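You operate a simulated robot arm through the tools that you are given. There is no shell and no other tool.

You are at the controls of a simulated robot arm. One attempt, no reset.

TASK
Screw the handle back on the drill case.
Fine: seat it between the ribs on the lid, both hex screws tight with the nut driver; the driver goes back where it stood. Set down upright: nut driver.

It is judged by the outcome, as a careful person would: the job done as asked, and still so three seconds after it is handed in. It fails if anything else is knocked over, pushed out of place, dropped, spilled or broken. A push-on lid holds only when it is set on centred and level and pressed home; a screw cap is set on level and turned clockwise until tight.

THE ROBOT
A 7-joint arm with a two-finger parallel gripper, fixed in place. Base frame: the origin is at the foot of the arm, x ahead of it, y to its left, z up. Units: m, rad, N and s.
Its first joint turns from -2.897 to 2.897 rad. Payload 4.4 kg.
Tool frame: the origin (TCP) lies between the finger pads and is the grasp point; the fingertips stand 0.023 m ahead of it; z points along the fingers, y is the line along which they close. Largest opening 0.094 m; finger width 0.038, thickness 0.01; the body of the gripper, 0.054 by 0.096 m, starts 0.039 m behind the TCP.
Orientation is that of the tool frame in the base frame, as a unit quaternion [x, y, z, w]. With the fingers straight down and closing along the base's y, the tool's x points along the base's -x, its y along +y and its z along -z.

THE INTERFACE
- The arm moves only by the tool nudge_tool. Its argument "plan" is a list of rows, each an object (a shift or turn left out is 0, a gripper value left out holds the last) with "delta_rot": the turn, a rotation vector about the tool's x, y, z in rad, a list of three; "delta_pos": the shift along the tool's x, y, z in mm, a list of three; "jaw": the opening, from 0 (shut) to 1 (fully open). In form: [{"delta_rot": [wx, wy, wz], "delta_pos": [tx, ty, tz], "jaw": jaw}, ...]. A call has 1 to 20 rows; each row shifts and turns the commanded pose from where the row before left it, along the tool's axes as they then stand. Each row takes 0.2 s and may step no farther than 0.05 m and 0.15 rad from the row before; otherwise, or with a gripper value out of range, the whole call is refused. A pose out of reach is approached as far as the arm can. The call stops where the force on the tool passes 90 N (or 10 N more than at its start, if that is more) or the arm is blocked; 0.2 s more then pass. Each finger travels about 0.072 m/s and halts on what it meets, pressing with about 39 N; the grip force reading is that of the motor and also rises with nothing between the fingers. The clock runs only during rows and for 0.2 s after the last one: add rows that do not move to give the fingers time. It gives the time, the measured TCP pose, the force on the tool (base axes), the opening and the grip force at its end, in the units of the frame above (readings bear some noise), with the torque about the TCP (base axes, N m) and any sound that the robot's microphone picked up, and new pictures: "show" is both (left out), scene, wrist or none.
- Cameras (640 x 400 px; columns grow to the right, rows downward): "scene" is fixed at [0.0494, 0.6482, 1.3555]; the picture's right is [-0.66, -0.75, 0.00], its down [-0.40, 0.35, -0.85] and it looks along [0.64, -0.56, -0.53] (base axes); focal length 310 px, centre (320, 200). "wrist" rides on the gripper at [0.086, 0.016, -0.075] in the tool frame; the picture's right is [-0.18, 0.98, 0.00], its down [-0.58, -0.11, -0.81] and it looks along [-0.79, -0.15, 0.59] (tool axes); focal length 243 px, centre (320, 200). There is no depth. A picture from a camera that has moved, and an enlarged one, comes with that camera's place and axes in the base frame and with its lens.
- inspect(camera, box): a new picture of the part [left, top, right, bottom] of that camera's present view, enlarged. The clock stands still meanwhile.
- close_job(): hands the job in; it is judged then, once.

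Places have to be worked out from the pictures, the camera data and where the tool is seen. Open the gripper and draw the arm clear of the work before you hand the job in, unless the task says otherwise.

The tools are called after "Call:" as a command line: name --argument value ..., lists and objects as JSON in quotes. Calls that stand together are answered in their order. nudge_tool: Moves the arm, as the interface text tells. Its arguments: {"type":"object","properties":{"plan":{"type":"array"},"show":{"type":"string","enum":["both","scene","wrist","none"]}},"required":["plan"]} The other tools are called the same way: inspect (camera, box) takes an enlarged picture of a part of a camera's view; close_job () hands the job in.

At the start:

```text
t: 0.0
position: [0.5301, 0.5322, 1.0733]
tcp_rot: [0.0, 1.0, 0.0, -0.001]
contact_force: [0.2, -0.5, 0.1]
torque: [0.02, -0.03, 0.02]
width: 0.0939
finger_force: 0.1
```

scene: 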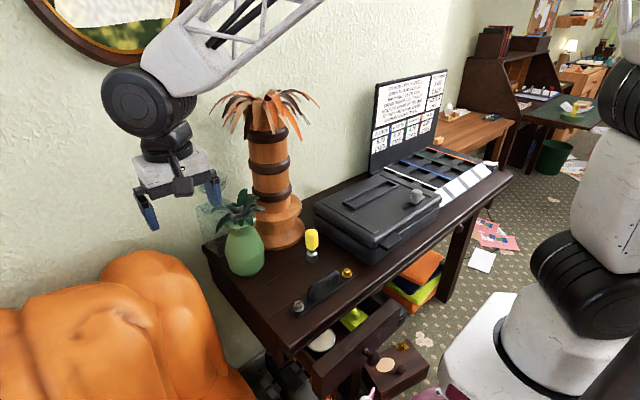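
wrist: 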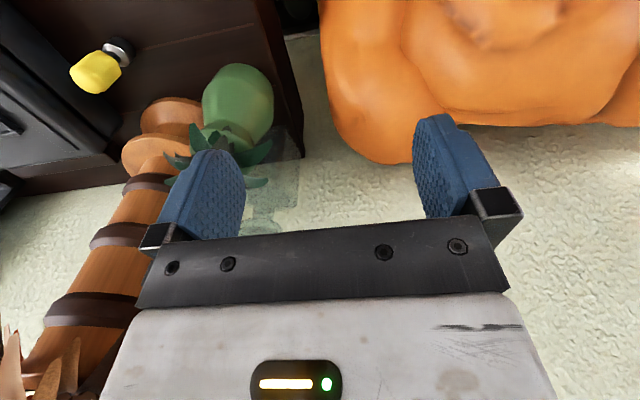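

I start by looking closely at the desk and case in the scene view before moving anything.

Call:
inspect --camera "scene" --box '[270, 150, 470, 275]'

Call:
inspect --camera "scene" --box '[270, 215, 430, 315]'

Call:
inspect --camera "scene" --box '[190, 180, 350, 280]'

Call:
inspect --camera "scene" --box '[260, 280, 460, 400]'

Call:
inspect --camera "scene" --box '[360, 60, 520, 210]'

```text
3.20 times, centred on (370, 212) of scene
camera zoom: at [0.0494, 0.6482, 1.3555], right [-0.66, -0.75, 0.0], down [-0.4, 0.35, -0.85], along [0.64, -0.56, -0.53], focal length 991 px, centre (160, 160)
```

zoom: 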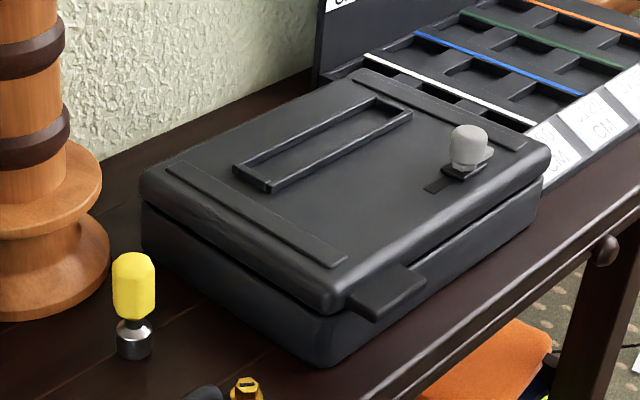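

```text
4.00 times, centred on (350, 265) of scene
camera zoom: at [0.0494, 0.6482, 1.3555], right [-0.66, -0.75, 0.0], down [-0.4, 0.35, -0.85], along [0.64, -0.56, -0.53], focal length 1239 px, centre (200, -60)
```

zoom: 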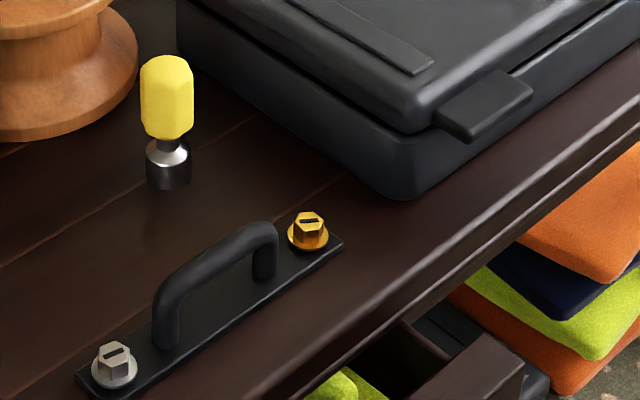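

```text
4.00 times, centred on (270, 230) of scene
camera zoom: at [0.0494, 0.6482, 1.3555], right [-0.66, -0.75, 0.0], down [-0.4, 0.35, -0.85], along [0.64, -0.56, -0.53], focal length 1239 px, centre (520, 80)
```

zoom: 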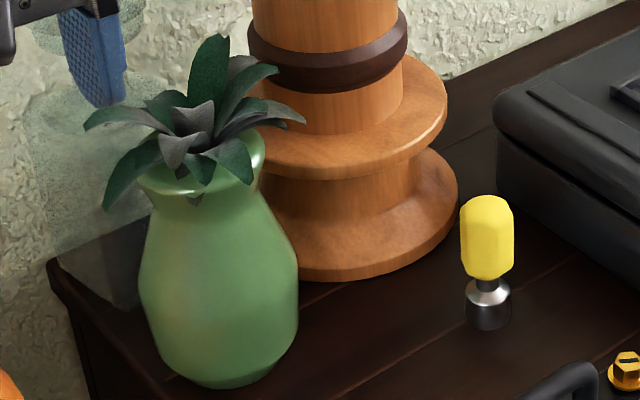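

```text
3.20 times, centred on (360, 340) of scene
camera zoom: at [0.0494, 0.6482, 1.3555], right [-0.66, -0.75, 0.0], down [-0.4, 0.35, -0.85], along [0.64, -0.56, -0.53], focal length 991 px, centre (192, -248)
```

zoom: 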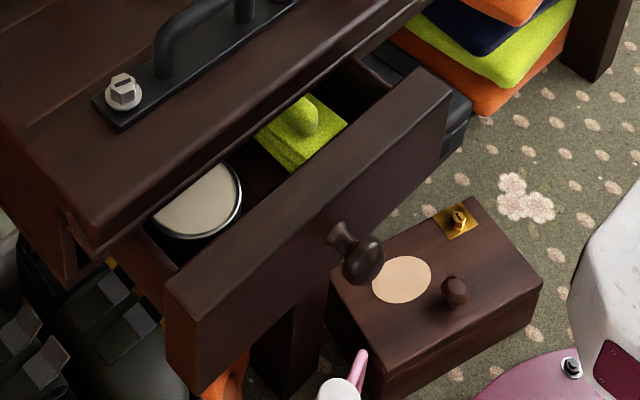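

```text
2.67 times, centred on (440, 135) of scene
camera zoom: at [0.0494, 0.6482, 1.3555], right [-0.66, -0.75, 0.0], down [-0.4, 0.35, -0.85], along [0.64, -0.56, -0.53], focal length 826 px, centre (0, 373)
```

zoom: 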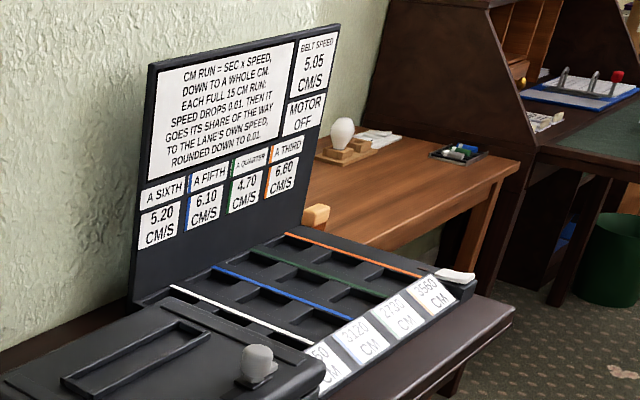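

The desk top triangulates to about z=0.77. The driver stands near (0.536, 0.25), and the handle lies along y at x≈0.43 with its screws at y≈0.38 and 0.22. I'll draw back in x to stay clear of the palm, then move over the handle for a wrist view.

Call:
nudge_tool --plan '[{"delta_pos": [45, 0, 0], "jaw": 1}, {"delta_pos": [45, 0, 0]}, {"delta_pos": [45, 0, 0]}, {"delta_pos": [0, -45, 0]}, {"delta_pos": [0, -45, 0]}, {"delta_pos": [0, -45, 0]}, {"delta_pos": [0, -45, 0]}, {"delta_pos": [0, -45, 0]}, {"delta_pos": [0, 0, 0]}, {"delta_pos": [0, 0, 0]}]'

```text
t: 2.2
position: [0.3934, 0.3069, 1.0744]
tcp_rot: [0.0, 1.0, 0.001, 0.0]
contact_force: [0.4, 0.4, 0.2]
torque: [-0.02, 0.0, 0.0]
width: 0.0942
finger_force: 0.0
camera wrist: at [0.3068, 0.3236, 1.1498], right [0.18, 0.98, 0.0], down [0.58, -0.11, 0.81], along [0.79, -0.15, -0.59], focal length 243 px, centre (320, 200)
```

scene: 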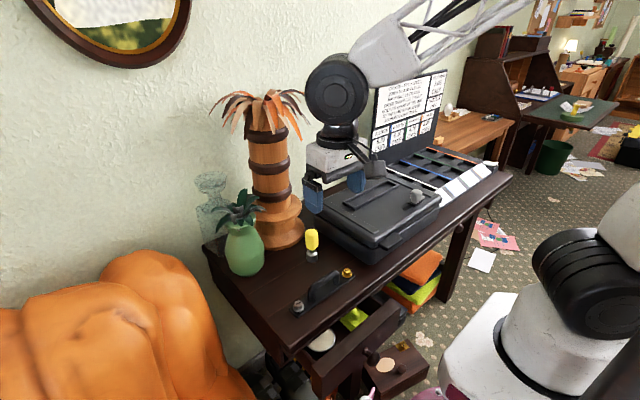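
wrist: 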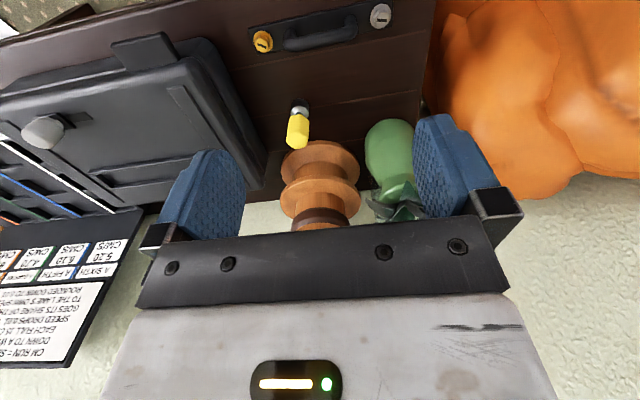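

The wrist view now covers the handle, driver and lid. I'm enlarging those areas to work out their positions.

Call:
inspect --camera "wrist" --box '[230, 0, 430, 125]'

Call:
inspect --camera "wrist" --box '[0, 20, 240, 220]'

Call:
inspect --camera "wrist" --box '[250, 80, 350, 160]'

```text
3.20 times, centred on (330, 62) of wrist
camera zoom: at [0.3068, 0.3236, 1.1498], right [0.18, 0.98, 0.0], down [0.58, -0.11, 0.81], along [0.79, -0.15, -0.59], focal length 776 px, centre (288, 640)
```

zoom: 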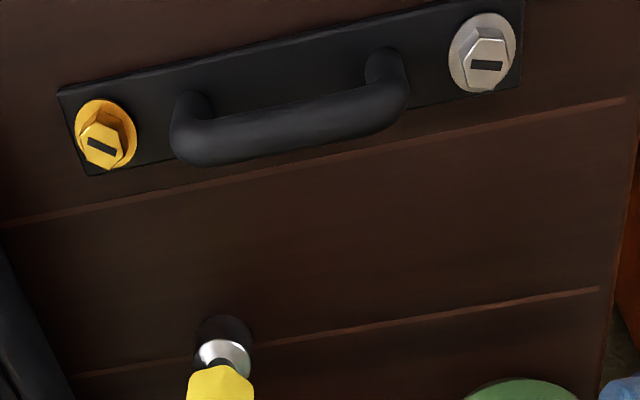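

```text
2.00 times, centred on (120, 120) of wrist
camera zoom: at [0.3068, 0.3236, 1.1498], right [0.18, 0.98, 0.0], down [0.58, -0.11, 0.81], along [0.79, -0.15, -0.59], focal length 485 px, centre (720, 360)
```

zoom: 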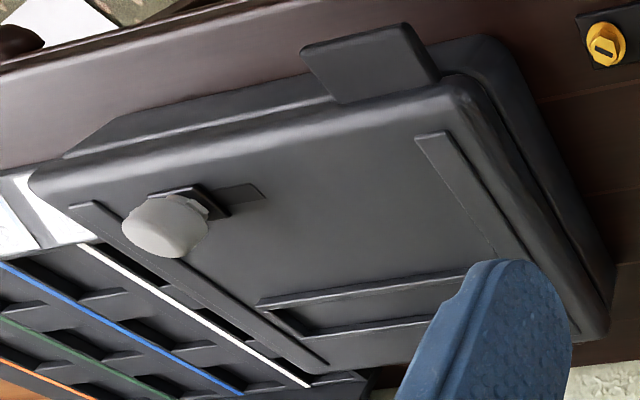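

```text
5.00 times, centred on (300, 120) of wrist
camera zoom: at [0.3068, 0.3236, 1.1498], right [0.18, 0.98, 0.0], down [0.58, -0.11, 0.81], along [0.79, -0.15, -0.59], focal length 1213 px, centre (420, 600)
```

zoom: 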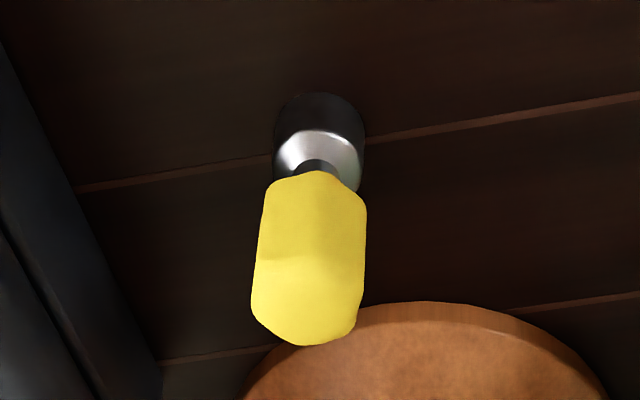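

I'll slide along −y at this height and then forward, so the camera looks straight down on the rib frame on the lid.

Call:
nudge_tool --plan '[{"delta_pos": [0, -47, 0]}, {"delta_pos": [0, -47, 0]}, {"delta_pos": [0, -47, 0]}, {"delta_pos": [0, -47, 0]}, {"delta_pos": [0, -47, 0]}, {"delta_pos": [0, -47, 0]}, {"delta_pos": [0, -47, 0]}, {"delta_pos": [-40, 0, 0]}, {"delta_pos": [-40, 0, 0]}, {"delta_pos": [-30, 0, 0]}, {"delta_pos": [0, 0, 0]}, {"delta_pos": [0, 0, 0]}]'

```text
t: 4.8
position: [0.5067, -0.0222, 1.0741]
tcp_rot: [0.0, 1.0, 0.0, 0.0]
contact_force: [-0.3, -0.5, -0.4]
torque: [0.03, 0.0, 0.0]
width: 0.0942
finger_force: 0.1
camera wrist: at [0.4184, -0.0053, 1.1493], right [0.18, 0.98, 0.0], down [0.58, -0.11, 0.81], along [0.79, -0.15, -0.59], focal length 243 px, centre (320, 200)
```

scene: 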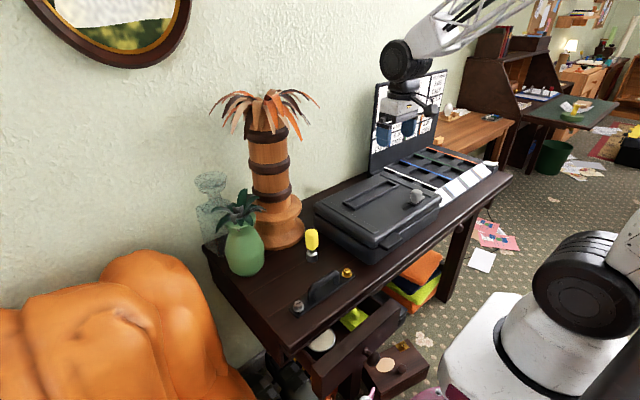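
wrist: 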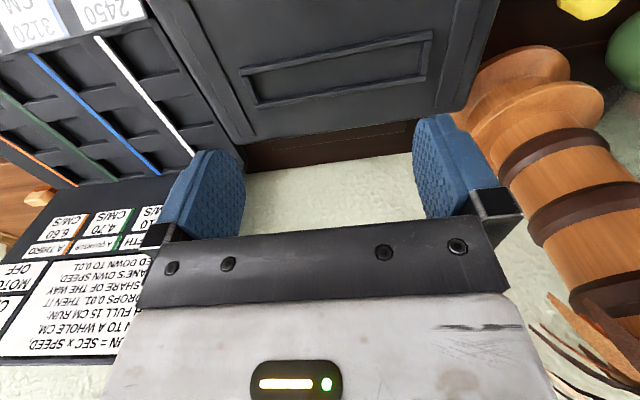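

Call:
inspect --camera "wrist" --box '[220, 10, 460, 130]'

Call:
inspect --camera "scene" --box '[330, 165, 450, 240]'

```text
2.67 times, centred on (340, 70) of wrist
camera zoom: at [0.4184, -0.0053, 1.1493], right [0.18, 0.98, 0.0], down [0.58, -0.11, 0.81], along [0.79, -0.15, -0.59], focal length 647 px, centre (267, 547)
```

zoom: 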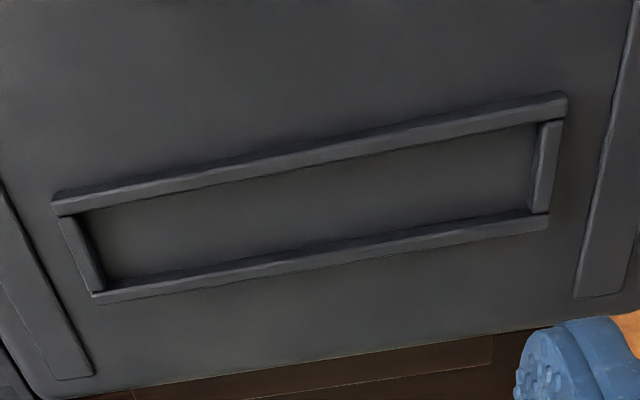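

```text
5.33 times, centred on (390, 202) of scene
camera zoom: at [0.0494, 0.6482, 1.3555], right [-0.66, -0.75, 0.0], down [-0.4, 0.35, -0.85], along [0.64, -0.56, -0.53], focal length 1652 px, centre (-53, 187)
```

zoom: 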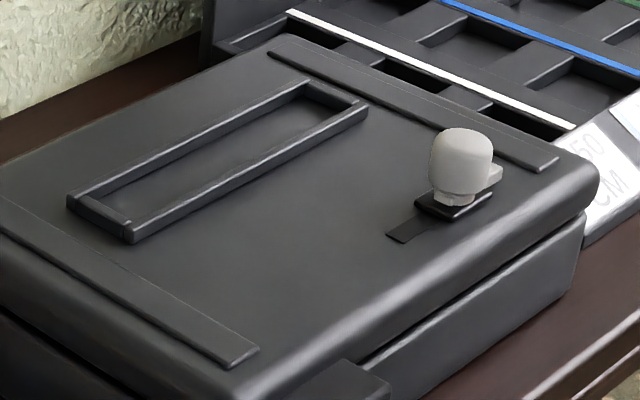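

The frame lies along y, centred near (0.562, −0.017), with its rib tops at about z≈0.861. The plate is about 0.186×0.032 m, centred at (0.4285, 0.301). I'll go back over the handle and yaw the tool +90° so the fingers close across the bar.

Call:
nudge_tool --plan '[{"delta_pos": [39, 0, 0]}, {"delta_pos": [39, 0, 0]}, {"delta_pos": [0, 46, 0]}, {"delta_pos": [0, 46, 0]}, {"delta_pos": [0, 46, 0]}, {"delta_pos": [0, 46, 0]}, {"delta_pos": [0, 46, 0]}, {"delta_pos": [0, 46, 0]}, {"delta_pos": [0, 47, 0]}, {"delta_pos": [0, 0, 0]}]' --show "none"

Call:
nudge_tool --plan '[{"delta_rot": [0, 0, 0.1428]}, {"delta_rot": [0, 0, 0.1428]}, {"delta_rot": [0, 0, 0.1428]}, {"delta_rot": [0, 0, 0.1428]}, {"delta_rot": [0, 0, 0.1428]}, {"delta_rot": [0, 0, 0.1428]}, {"delta_rot": [0, 0, 0.1428]}, {"delta_rot": [0, 0, 0.1428]}, {"delta_rot": [0, 0, 0.1428]}, {"delta_rot": [0, 0, 0.1428]}, {"delta_rot": [0, 0, 0.1428]}, {}, {}]'

```text
t: 7.0
position: [0.4241, 0.2996, 1.0712]
tcp_rot: [0.001, 1.0, 0.0, 0.0]
contact_force: [0.6, 0.2, -0.1]
torque: [0.02, 0.01, -0.02]
width: 0.0941
finger_force: 0.0
```

```text
t: 9.8
position: [0.4273, 0.2999, 1.0723]
tcp_rot: [0.707, 0.707, 0.0, 0.0]
contact_force: [0.5, 0.3, -0.1]
torque: [0.04, 0.0, 0.04]
width: 0.0938
finger_force: 0.0
camera wrist: at [0.4427, 0.3877, 1.1488], right [0.98, -0.18, 0.0], down [-0.11, -0.58, 0.81], along [-0.15, -0.79, -0.59], focal length 243 px, centre (320, 200)
```

scene: 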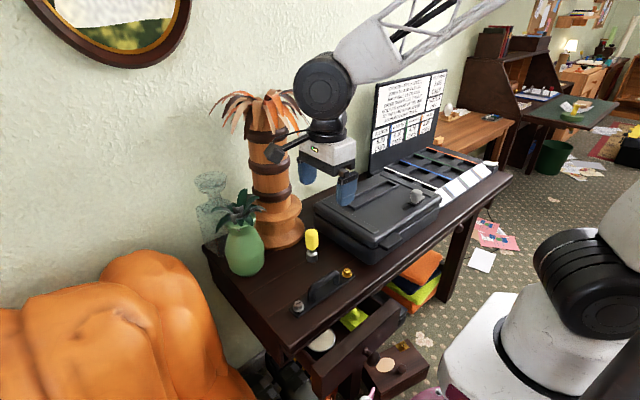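
wrist: 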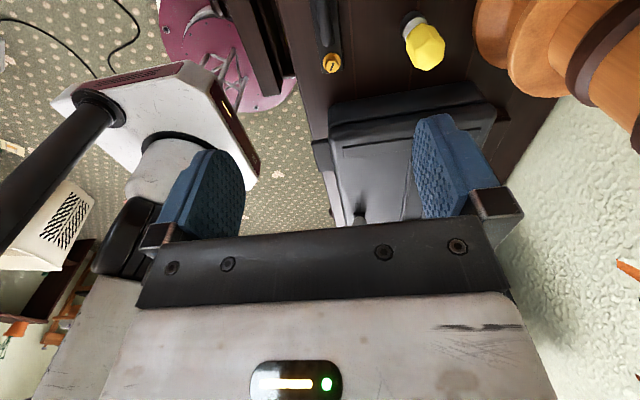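

The yaw reached cleanly. I'm descending above the bar to about z=0.89 to check alignment before straddling it.

Call:
nudge_tool --plan '[{"delta_pos": [0, 1.5, 45]}, {"delta_pos": [0, 0, 45]}, {"delta_pos": [0, 0, 45]}, {"delta_pos": [0, 0, 45]}, {}, {}]'

Call:
inspect --camera "wrist" --box '[180, 0, 480, 240]'

Call:
inspect --camera "scene" --box '[270, 215, 390, 325]'

```text
t: 11.2
position: [0.4278, 0.2999, 0.8919]
tcp_rot: [0.707, 0.707, 0.0, 0.0]
contact_force: [0.4, 1.2, 0.3]
torque: [-0.01, 0.04, 0.03]
width: 0.0944
finger_force: 0.1
camera wrist: at [0.4432, 0.3871, 0.968], right [0.98, -0.18, 0.0], down [-0.11, -0.58, 0.81], along [-0.15, -0.79, -0.59], focal length 243 px, centre (320, 200)
```

scene: 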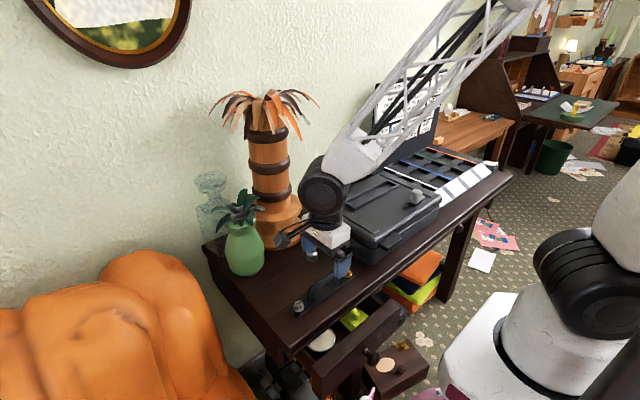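
wrist: 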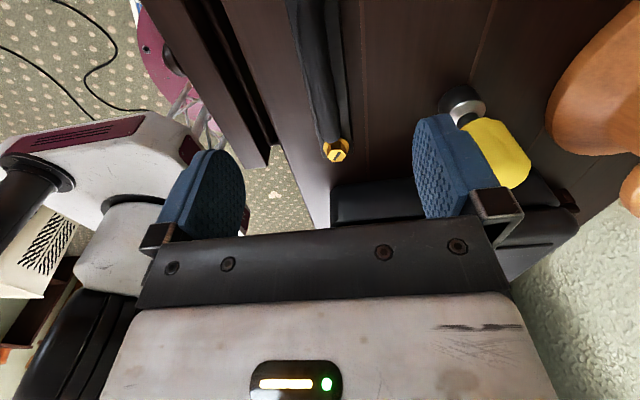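

```text
1.67 times, centred on (330, 120) of wrist
camera zoom: at [0.4432, 0.3871, 0.968], right [0.98, -0.18, 0.0], down [-0.11, -0.58, 0.81], along [-0.15, -0.79, -0.59], focal length 404 px, centre (303, 333)
```

zoom: 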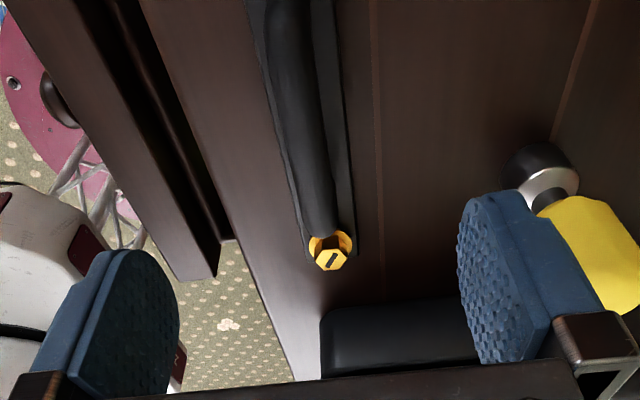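

```text
3.64 times, centred on (330, 270) of scene
camera zoom: at [0.0494, 0.6482, 1.3555], right [-0.66, -0.75, 0.0], down [-0.4, 0.35, -0.85], along [0.64, -0.56, -0.53], focal length 1127 px, centre (284, -54)
```

zoom: 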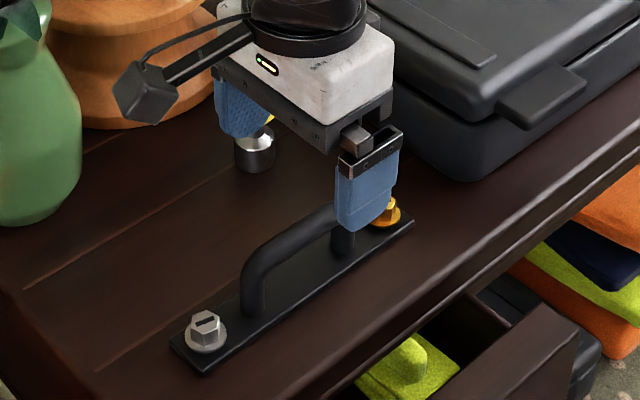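

The bar sits at x≈0.431, inside the open fingers, and the driver is well clear of them. I'll shift +2.5 mm in x, descend to z≈0.815 and look before closing.

Call:
nudge_tool --plan '[{"delta_pos": [-1, 2.5, 25]}, {"delta_pos": [0, 0, 25]}, {"delta_pos": [0, 0, 26]}, {}, {}]'

Call:
inspect --camera "scene" --box '[280, 225, 380, 325]'

Call:
inspect --camera "wrist" --box '[180, 0, 480, 240]'

```text
t: 12.4
position: [0.4334, 0.2971, 0.8187]
tcp_rot: [0.707, 0.707, 0.0, 0.0]
contact_force: [-0.1, 0.2, -0.6]
torque: [0.02, 0.02, 0.03]
width: 0.0939
finger_force: 0.0
camera wrist: at [0.4473, 0.385, 0.8935], right [0.98, -0.18, 0.0], down [-0.11, -0.58, 0.81], along [-0.15, -0.79, -0.59], focal length 243 px, centre (320, 200)
```

scene: 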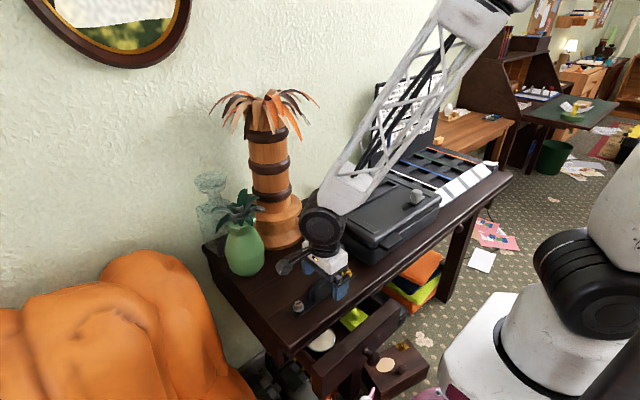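
wrist: 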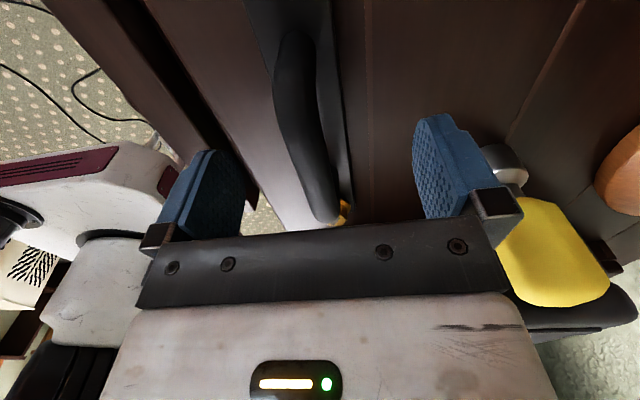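

```text
4.00 times, centred on (330, 275) of scene
camera zoom: at [0.0494, 0.6482, 1.3555], right [-0.66, -0.75, 0.0], down [-0.4, 0.35, -0.85], along [0.64, -0.56, -0.53], focal length 1239 px, centre (280, -100)
```

zoom: 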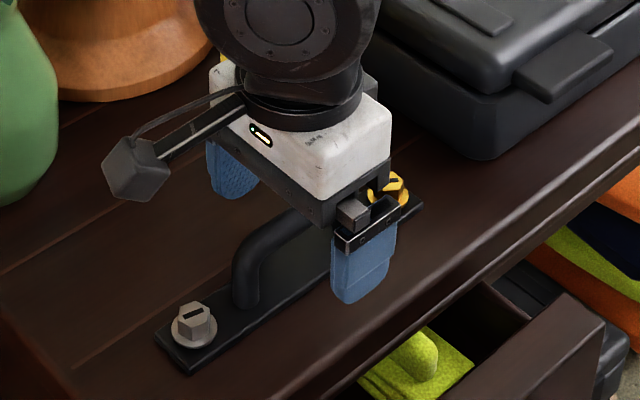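

```text
1.67 times, centred on (330, 120) of wrist
camera zoom: at [0.4473, 0.385, 0.8935], right [0.98, -0.18, 0.0], down [-0.11, -0.58, 0.81], along [-0.15, -0.79, -0.59], focal length 404 px, centre (303, 333)
```

zoom: 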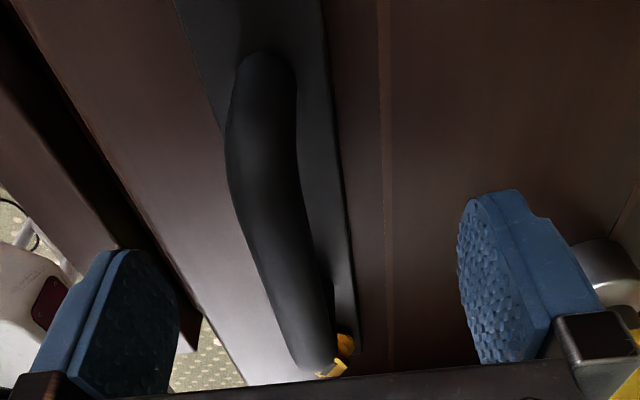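

The bar sits about 2.8 mm to the −x side of the jaw centre, so I'll correct that, drop 2 mm and close on it.

Call:
nudge_tool --plan '[{"delta_pos": [0, -2.5, 2]}, {}, {"jaw": 0}, {}, {}, {}, {}]'

Call:
inspect --camera "wrist" --box '[180, 0, 480, 240]'

Call:
inspect --camera "scene" --box '[280, 225, 380, 325]'

```text
t: 14.0
position: [0.4288, 0.2992, 0.8163]
tcp_rot: [0.707, 0.707, 0.0, -0.001]
contact_force: [-0.3, -0.3, -0.5]
torque: [0.01, 0.01, -0.01]
width: 0.0146
finger_force: 38.9
camera wrist: at [0.4441, 0.3856, 0.8919], right [0.98, -0.18, 0.0], down [-0.11, -0.58, 0.81], along [-0.15, -0.79, -0.59], focal length 243 px, centre (320, 200)
```

scene: 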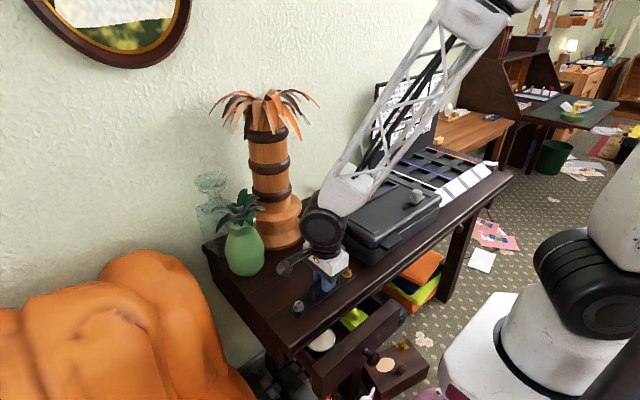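
wrist: 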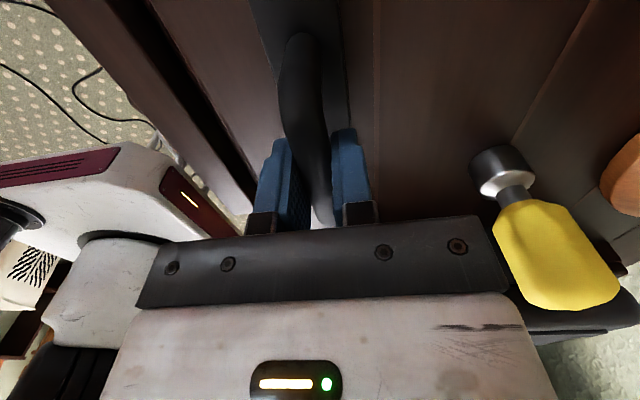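

```text
1.67 times, centred on (330, 120) of wrist
camera zoom: at [0.4441, 0.3856, 0.8919], right [0.98, -0.18, 0.0], down [-0.11, -0.58, 0.81], along [-0.15, -0.79, -0.59], focal length 404 px, centre (303, 333)
```

zoom: 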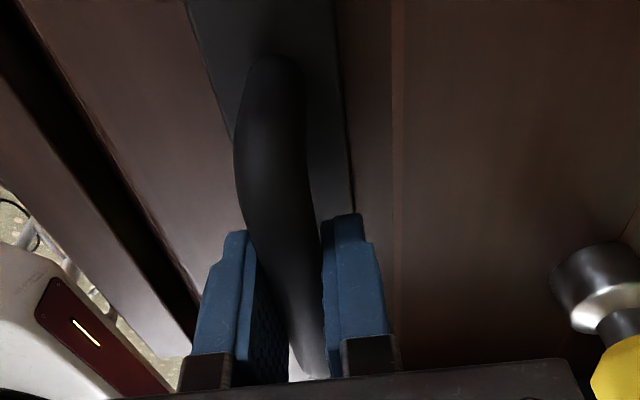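

```text
4.00 times, centred on (330, 275) of scene
camera zoom: at [0.0494, 0.6482, 1.3555], right [-0.66, -0.75, 0.0], down [-0.4, 0.35, -0.85], along [0.64, -0.56, -0.53], focal length 1239 px, centre (280, -100)
```

zoom: 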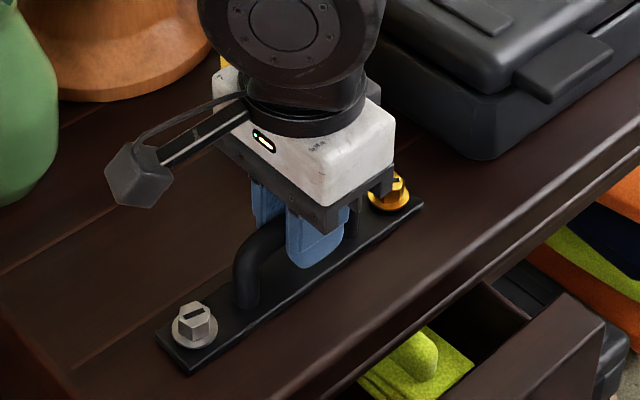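

The bar is gripped at 14.6 mm width. I'm lifting straight up and checking that the handle hangs level with both screws in it.

Call:
nudge_tool --plan '[{"delta_pos": [0, 0, -10]}, {"delta_pos": [0, 0, -20]}, {"delta_pos": [0, 0, -35]}, {"delta_pos": [0, 0, -45]}, {"delta_pos": [0, 0, -40]}, {}, {}]'

Call:
inspect --camera "scene" --box '[270, 175, 390, 275]'

Call:
inspect --camera "wrist" --box '[180, 0, 480, 240]'

```text
t: 15.6
position: [0.4281, 0.2985, 0.9646]
tcp_rot: [0.707, 0.707, 0.0, 0.0]
contact_force: [-0.6, -0.1, -1.2]
torque: [-0.01, 0.02, -0.01]
width: 0.0148
finger_force: 38.7
camera wrist: at [0.4433, 0.3851, 1.0413], right [0.98, -0.18, 0.0], down [-0.11, -0.58, 0.81], along [-0.15, -0.79, -0.59], focal length 243 px, centre (320, 200)
```

scene: 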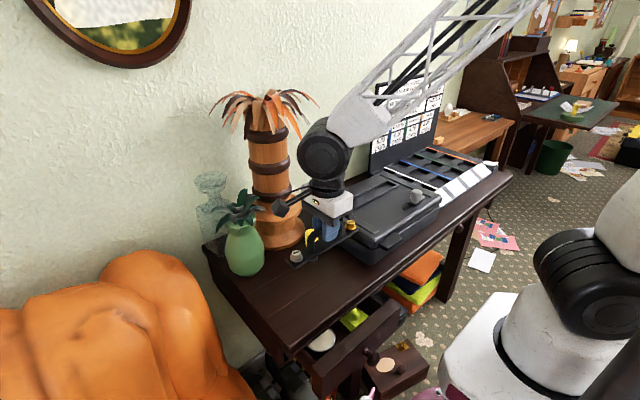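
wrist: 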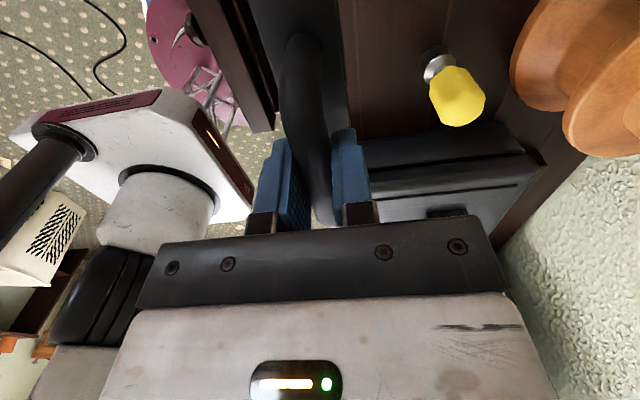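

```text
4.00 times, centred on (330, 225) of scene
camera zoom: at [0.0494, 0.6482, 1.3555], right [-0.66, -0.75, 0.0], down [-0.4, 0.35, -0.85], along [0.64, -0.56, -0.53], focal length 1239 px, centre (280, 100)
```

zoom: 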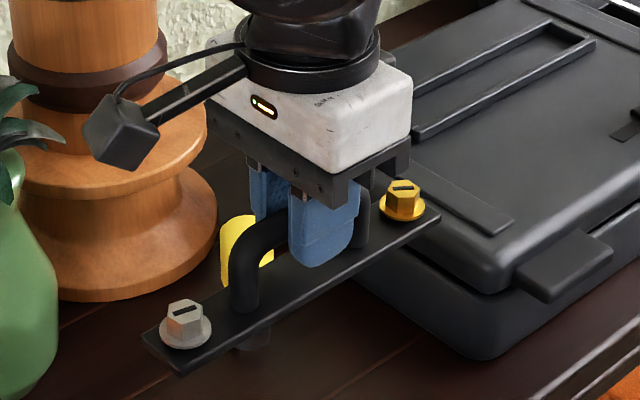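

```text
1.67 times, centred on (330, 120) of wrist
camera zoom: at [0.4433, 0.3851, 1.0413], right [0.98, -0.18, 0.0], down [-0.11, -0.58, 0.81], along [-0.15, -0.79, -0.59], focal length 404 px, centre (303, 333)
```

zoom: 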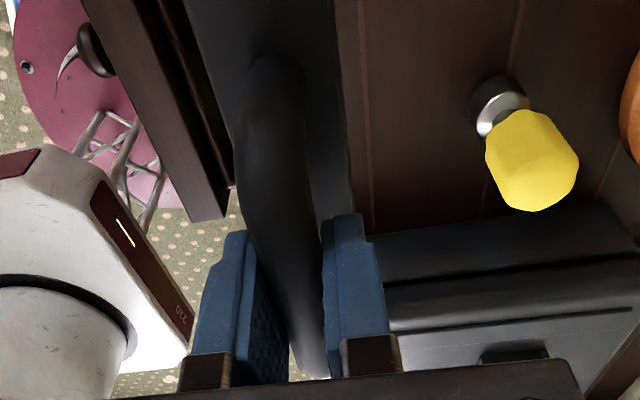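

The handle hangs level with both screws in, and its centre is about 3–4 mm on the +y side of the TCP. I'll raise it to z≈1.0 to pass well above the lid knob, move along −y, then go +x over the frame.

Call:
nudge_tool --plan '[{"delta_pos": [0, 0, -36]}, {"delta_pos": [-45.5, 0, 0]}, {"delta_pos": [-45.5, 0, 0]}, {"delta_pos": [-45.5, 0, 0]}, {"delta_pos": [-45.5, 0, 0]}, {"delta_pos": [-45.5, 0, 0]}, {"delta_pos": [-45.5, 0, 0]}, {"delta_pos": [-45.5, 0, 0]}, {"delta_pos": [0, 44.7, 0]}, {"delta_pos": [0, 44.7, 0]}, {"delta_pos": [0, 44.7, 0]}, {}, {}]'

Call:
inspect --camera "wrist" --box '[180, 0, 480, 240]'

Call:
inspect --camera "scene" --box '[330, 125, 450, 225]'

```text
t: 18.4
position: [0.5631, -0.0188, 0.9989]
tcp_rot: [0.707, 0.707, 0.0, 0.0]
contact_force: [0.1, -0.4, -1.3]
torque: [0.03, -0.02, -0.03]
width: 0.0148
finger_force: 38.9
camera wrist: at [0.5778, 0.0676, 1.0742], right [0.98, -0.18, 0.0], down [-0.11, -0.58, 0.81], along [-0.15, -0.79, -0.59], focal length 243 px, centre (320, 200)
```

scene: 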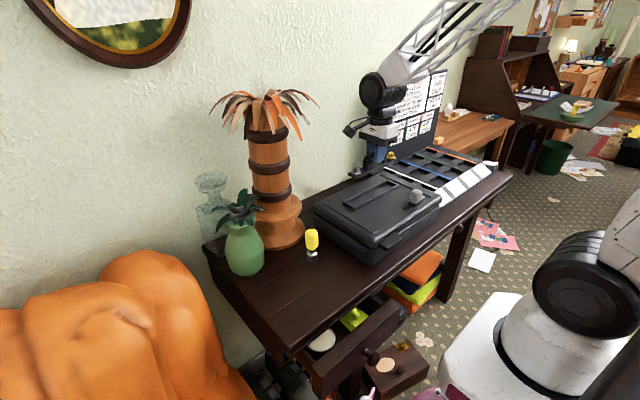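
wrist: 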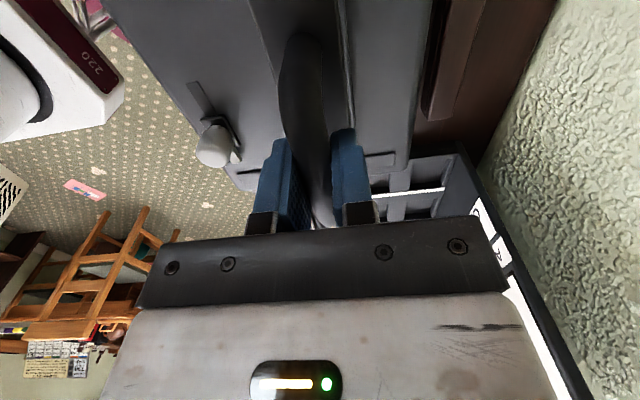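

```text
1.67 times, centred on (330, 120) of wrist
camera zoom: at [0.5778, 0.0676, 1.0742], right [0.98, -0.18, 0.0], down [-0.11, -0.58, 0.81], along [-0.15, -0.79, -0.59], focal length 404 px, centre (303, 333)
```

zoom: 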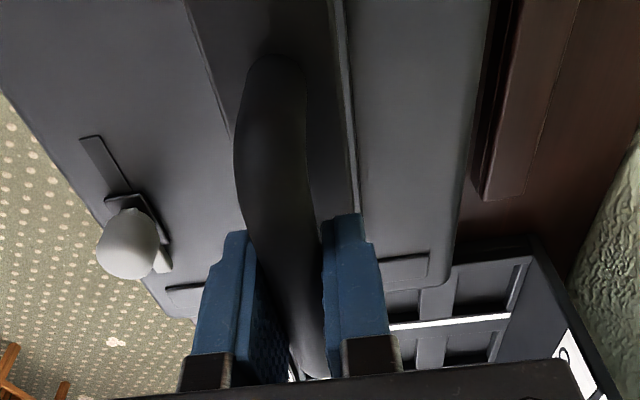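

```text
4.00 times, centred on (390, 175) of scene
camera zoom: at [0.0494, 0.6482, 1.3555], right [-0.66, -0.75, 0.0], down [-0.4, 0.35, -0.85], along [0.64, -0.56, -0.53], focal length 1239 px, centre (40, 300)
```

zoom: 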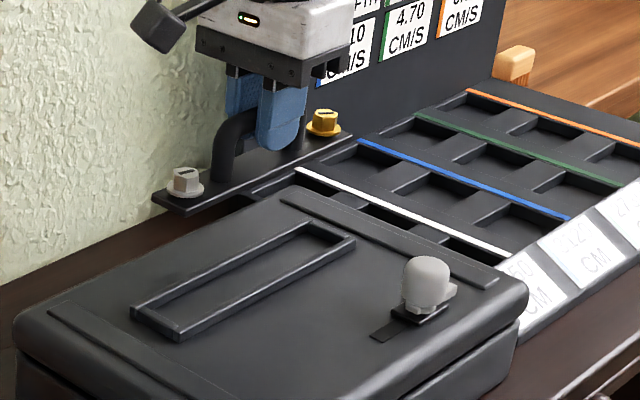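

I'm now roughly over the frame. I'll come down to about 2 cm above the ribs so the cameras can compare the plate with the frame directly.

Call:
nudge_tool --plan '[{"delta_pos": [0, 0, 30]}, {"delta_pos": [0, 0, 25]}, {"delta_pos": [0, 0, 20]}, {}, {}]'

Call:
inspect --camera "wrist" --box '[220, 0, 400, 140]'

Call:
inspect --camera "scene" --box '[330, 155, 430, 220]'

```text
t: 19.6
position: [0.5623, -0.0188, 0.9236]
tcp_rot: [0.707, 0.707, 0.0, 0.0]
contact_force: [-0.1, -0.5, -1.5]
torque: [0.01, -0.02, -0.04]
width: 0.0151
finger_force: 39.4
camera wrist: at [0.5772, 0.0686, 0.9992], right [0.98, -0.18, 0.0], down [-0.11, -0.58, 0.81], along [-0.15, -0.79, -0.59], focal length 243 px, centre (320, 200)
```

scene: 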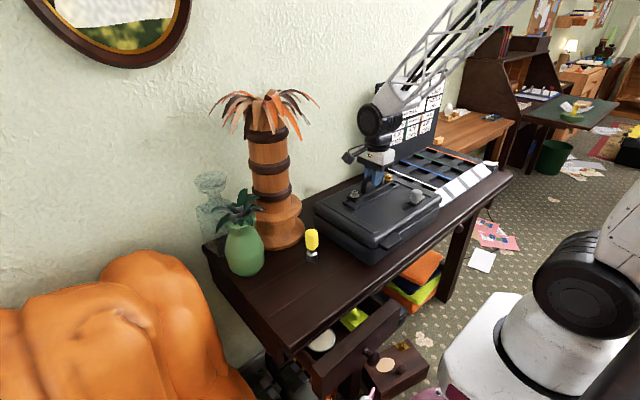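
wrist: 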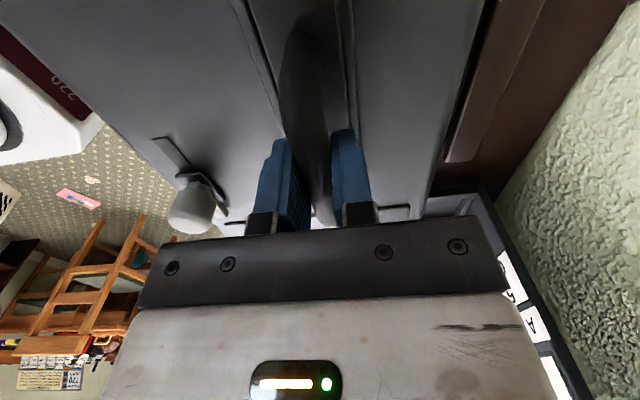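

```text
2.86 times, centred on (310, 70) of wrist
camera zoom: at [0.5772, 0.0686, 0.9992], right [0.98, -0.18, 0.0], down [-0.11, -0.58, 0.81], along [-0.15, -0.79, -0.59], focal length 693 px, centre (349, 571)
```

zoom: 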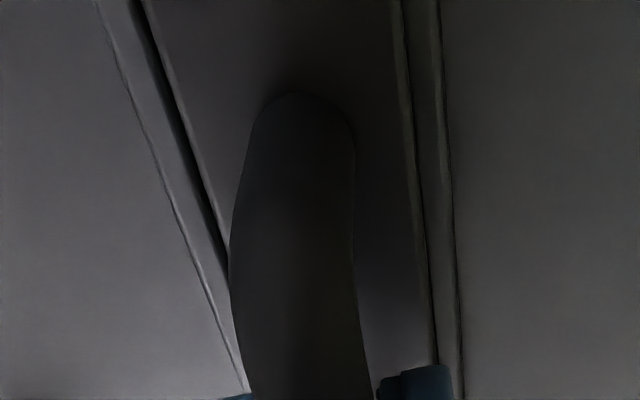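

```text
6.15 times, centred on (380, 188) of scene
camera zoom: at [0.0494, 0.6482, 1.3555], right [-0.66, -0.75, 0.0], down [-0.4, 0.35, -0.85], along [0.64, -0.56, -0.53], focal length 1906 px, centre (-49, 277)
```

zoom: 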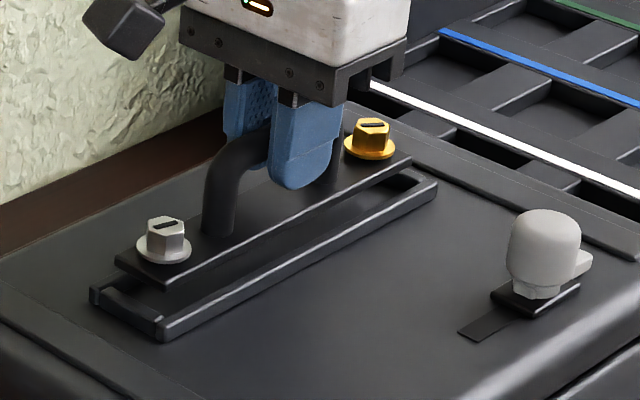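

The wrist and scene views disagree by a few mm because the rib height is uncertain. I'll lower another 10 mm and compare again while still clear.

Call:
nudge_tool --plan '[{"delta_pos": [0, 0, 5]}, {"delta_pos": [0, 0, 5]}, {}, {}]' --show "none"

Call:
inspect --camera "wrist" --box '[220, 0, 400, 140]'

Call:
inspect --camera "scene" --box '[335, 165, 415, 215]'

```text
t: 20.6
position: [0.5633, -0.0186, 0.9155]
tcp_rot: [0.707, 0.708, -0.001, 0.0]
contact_force: [-3.3, 0.7, 9.2]
torque: [-0.03, 0.0, -0.08]
width: 0.015
finger_force: 38.9
```

```text
2.86 times, centred on (310, 70) of wrist
camera zoom: at [0.5776, 0.0689, 0.9908], right [0.98, -0.18, 0.0], down [-0.11, -0.58, 0.81], along [-0.15, -0.79, -0.59], focal length 693 px, centre (349, 571)
```

zoom: 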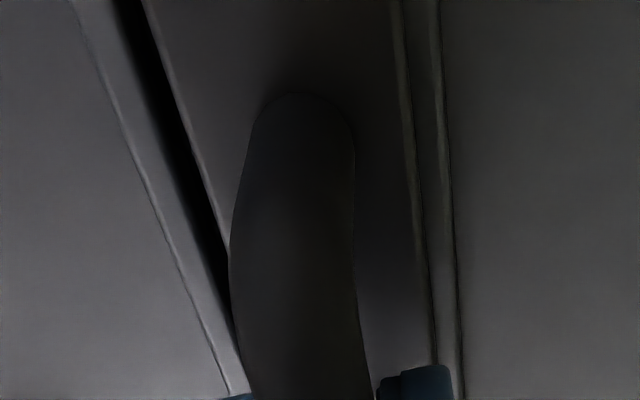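

```text
8.00 times, centred on (375, 190) of scene
camera zoom: at [0.0494, 0.6482, 1.3555], right [-0.66, -0.75, 0.0], down [-0.4, 0.35, -0.85], along [0.64, -0.56, -0.53], focal length 2478 px, centre (-120, 280)
```

zoom: 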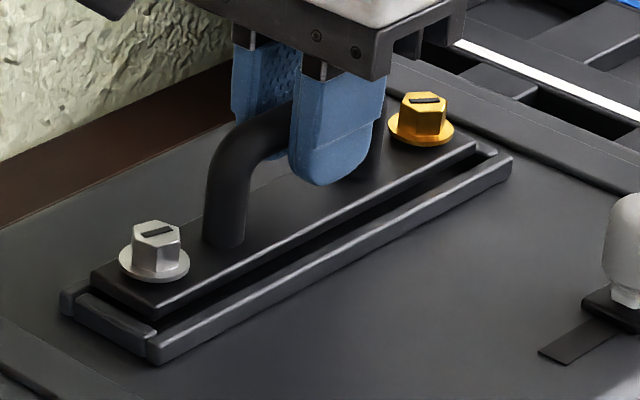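

The plate has just touched the far rib (9 N up, −3.3 N in x), and the wrist view shows a wide gap on the −x side. I'll back up 4 mm, shift −3 mm in x, and check the end gaps.

Call:
nudge_tool --plan '[{"delta_pos": [0, 0, -4]}, {"delta_pos": [0, -3, 0]}, {}, {}]' --show "none"

Call:
inspect --camera "wrist" --box '[220, 0, 400, 140]'

Call:
inspect --camera "scene" --box '[336, 190, 376, 215]'

Call:
inspect --camera "scene" --box '[370, 170, 410, 195]'

```text
t: 21.6
position: [0.5591, -0.018, 0.9199]
tcp_rot: [0.706, 0.708, -0.001, 0.0]
contact_force: [0.4, 0.8, -1.0]
torque: [0.0, -0.03, 0.05]
width: 0.015
finger_force: 38.2
```

```text
2.86 times, centred on (310, 70) of wrist
camera zoom: at [0.5751, 0.0682, 0.9952], right [0.98, -0.18, 0.0], down [-0.11, -0.58, 0.81], along [-0.15, -0.79, -0.59], focal length 693 px, centre (349, 571)
```

zoom: 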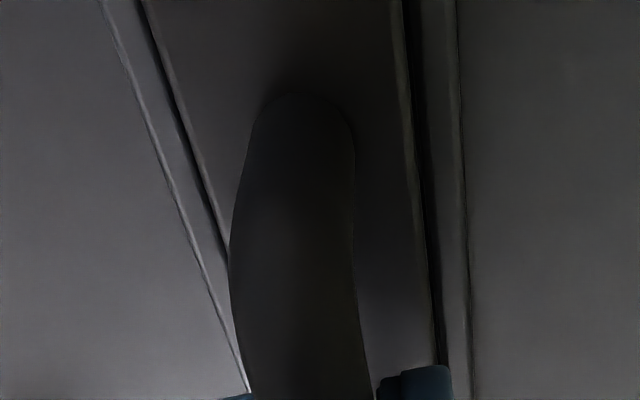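

```text
16.00 times, centred on (356, 202) of scene
camera zoom: at [0.0494, 0.6482, 1.3555], right [-0.66, -0.75, 0.0], down [-0.4, 0.35, -0.85], along [0.64, -0.56, -0.53], focal length 4957 px, centre (-256, 160)
```

zoom: 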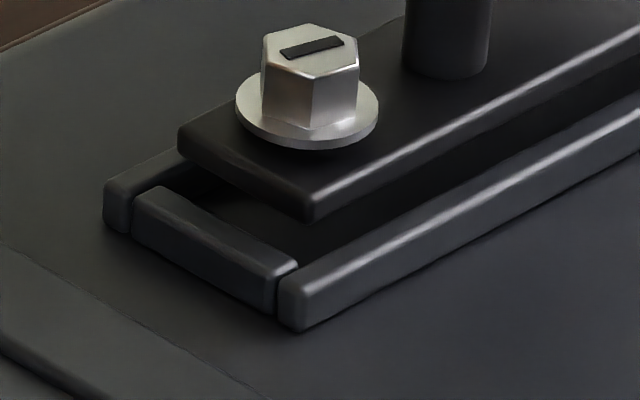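

```text
16.00 times, centred on (390, 182) of scene
camera zoom: at [0.0494, 0.6482, 1.3555], right [-0.66, -0.75, 0.0], down [-0.4, 0.35, -0.85], along [0.64, -0.56, -0.53], focal length 4957 px, centre (-800, 480)
```

zoom: 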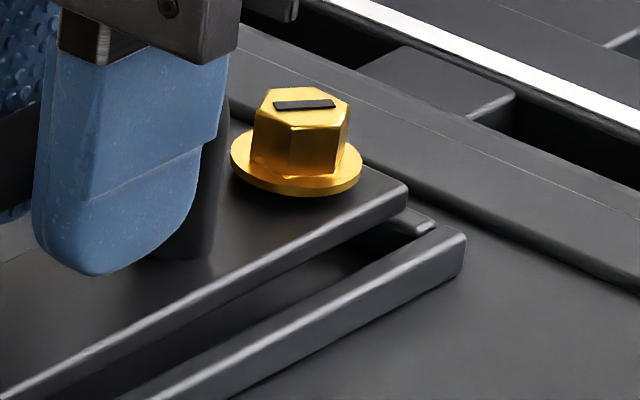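

I'm clear again, and the view is sharp. I'll zoom right into the two near corners to judge the end gaps in y.

Call:
inspect --camera "scene" --box '[388, 178, 404, 188]'

Call:
inspect --camera "scene" --box '[342, 198, 362, 211]'

Call:
inspect --camera "wrist" --box '[240, 0, 350, 70]'

```text
16.00 times, centred on (396, 183) of scene
camera zoom: at [0.0494, 0.6482, 1.3555], right [-0.66, -0.75, 0.0], down [-0.4, 0.35, -0.85], along [0.64, -0.56, -0.53], focal length 4957 px, centre (-896, 472)
```

zoom: 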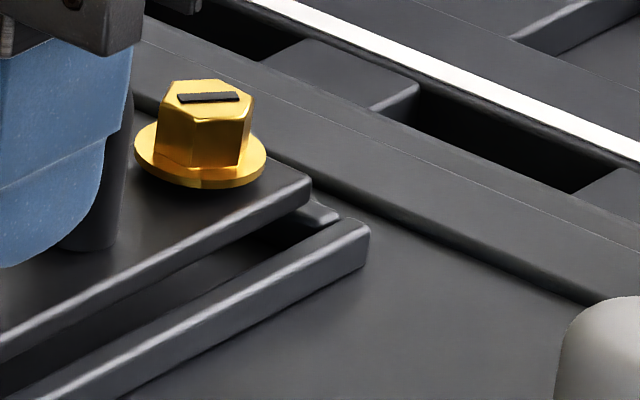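

```text
16.00 times, centred on (352, 204) of scene
camera zoom: at [0.0494, 0.6482, 1.3555], right [-0.66, -0.75, 0.0], down [-0.4, 0.35, -0.85], along [0.64, -0.56, -0.53], focal length 4957 px, centre (-192, 128)
```

zoom: 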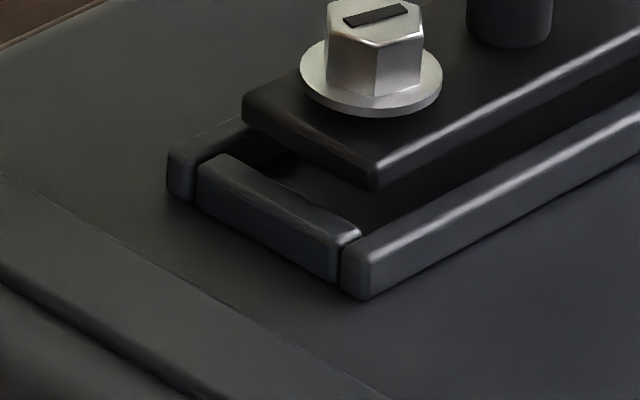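

```text
5.71 times, centred on (295, 35) of wrist
camera zoom: at [0.5751, 0.0682, 0.9952], right [0.98, -0.18, 0.0], down [-0.11, -0.58, 0.81], along [-0.15, -0.79, -0.59], focal length 1386 px, centre (463, 1143)
```

zoom: 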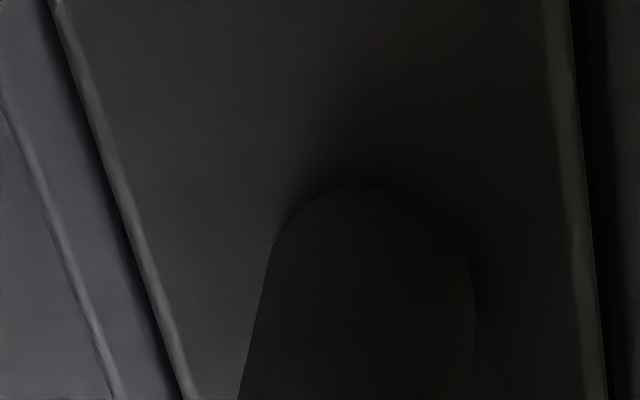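

In x the plate now sits centred between the ribs. In y it is slightly toward −y, with about a 6 mm gap at the +y end and less at the other. I'll shift +2 mm in y and lower gently, watching the force.

Call:
nudge_tool --plan '[{"delta_pos": [2, 0, 0]}, {"delta_pos": [0, 0, 3]}, {"delta_pos": [0, 0, 2]}, {"delta_pos": [0, 0, 2]}, {}]' --show "none"

Call:
inspect --camera "scene" --box '[335, 168, 415, 218]'

Call:
inspect --camera "wrist" --box '[220, 0, 400, 140]'

```text
t: 22.8
position: [0.5596, -0.0164, 0.9145]
tcp_rot: [0.707, 0.707, -0.001, 0.0]
contact_force: [0.4, 0.6, -1.6]
torque: [0.0, 0.01, -0.01]
width: 0.0149
finger_force: 39.2
```

```text
8.00 times, centred on (375, 193) of scene
camera zoom: at [0.0494, 0.6482, 1.3555], right [-0.66, -0.75, 0.0], down [-0.4, 0.35, -0.85], along [0.64, -0.56, -0.53], focal length 2478 px, centre (-120, 256)
```

zoom: 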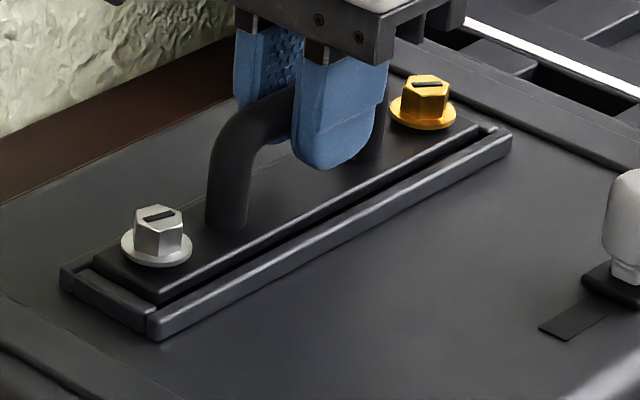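

```text
2.86 times, centred on (310, 70) of wrist
camera zoom: at [0.5754, 0.0699, 0.9887], right [0.98, -0.18, 0.0], down [-0.11, -0.58, 0.81], along [-0.15, -0.79, -0.59], focal length 693 px, centre (349, 571)
```

zoom: 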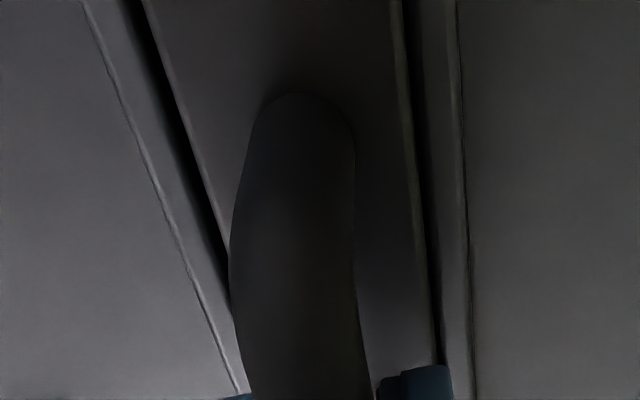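

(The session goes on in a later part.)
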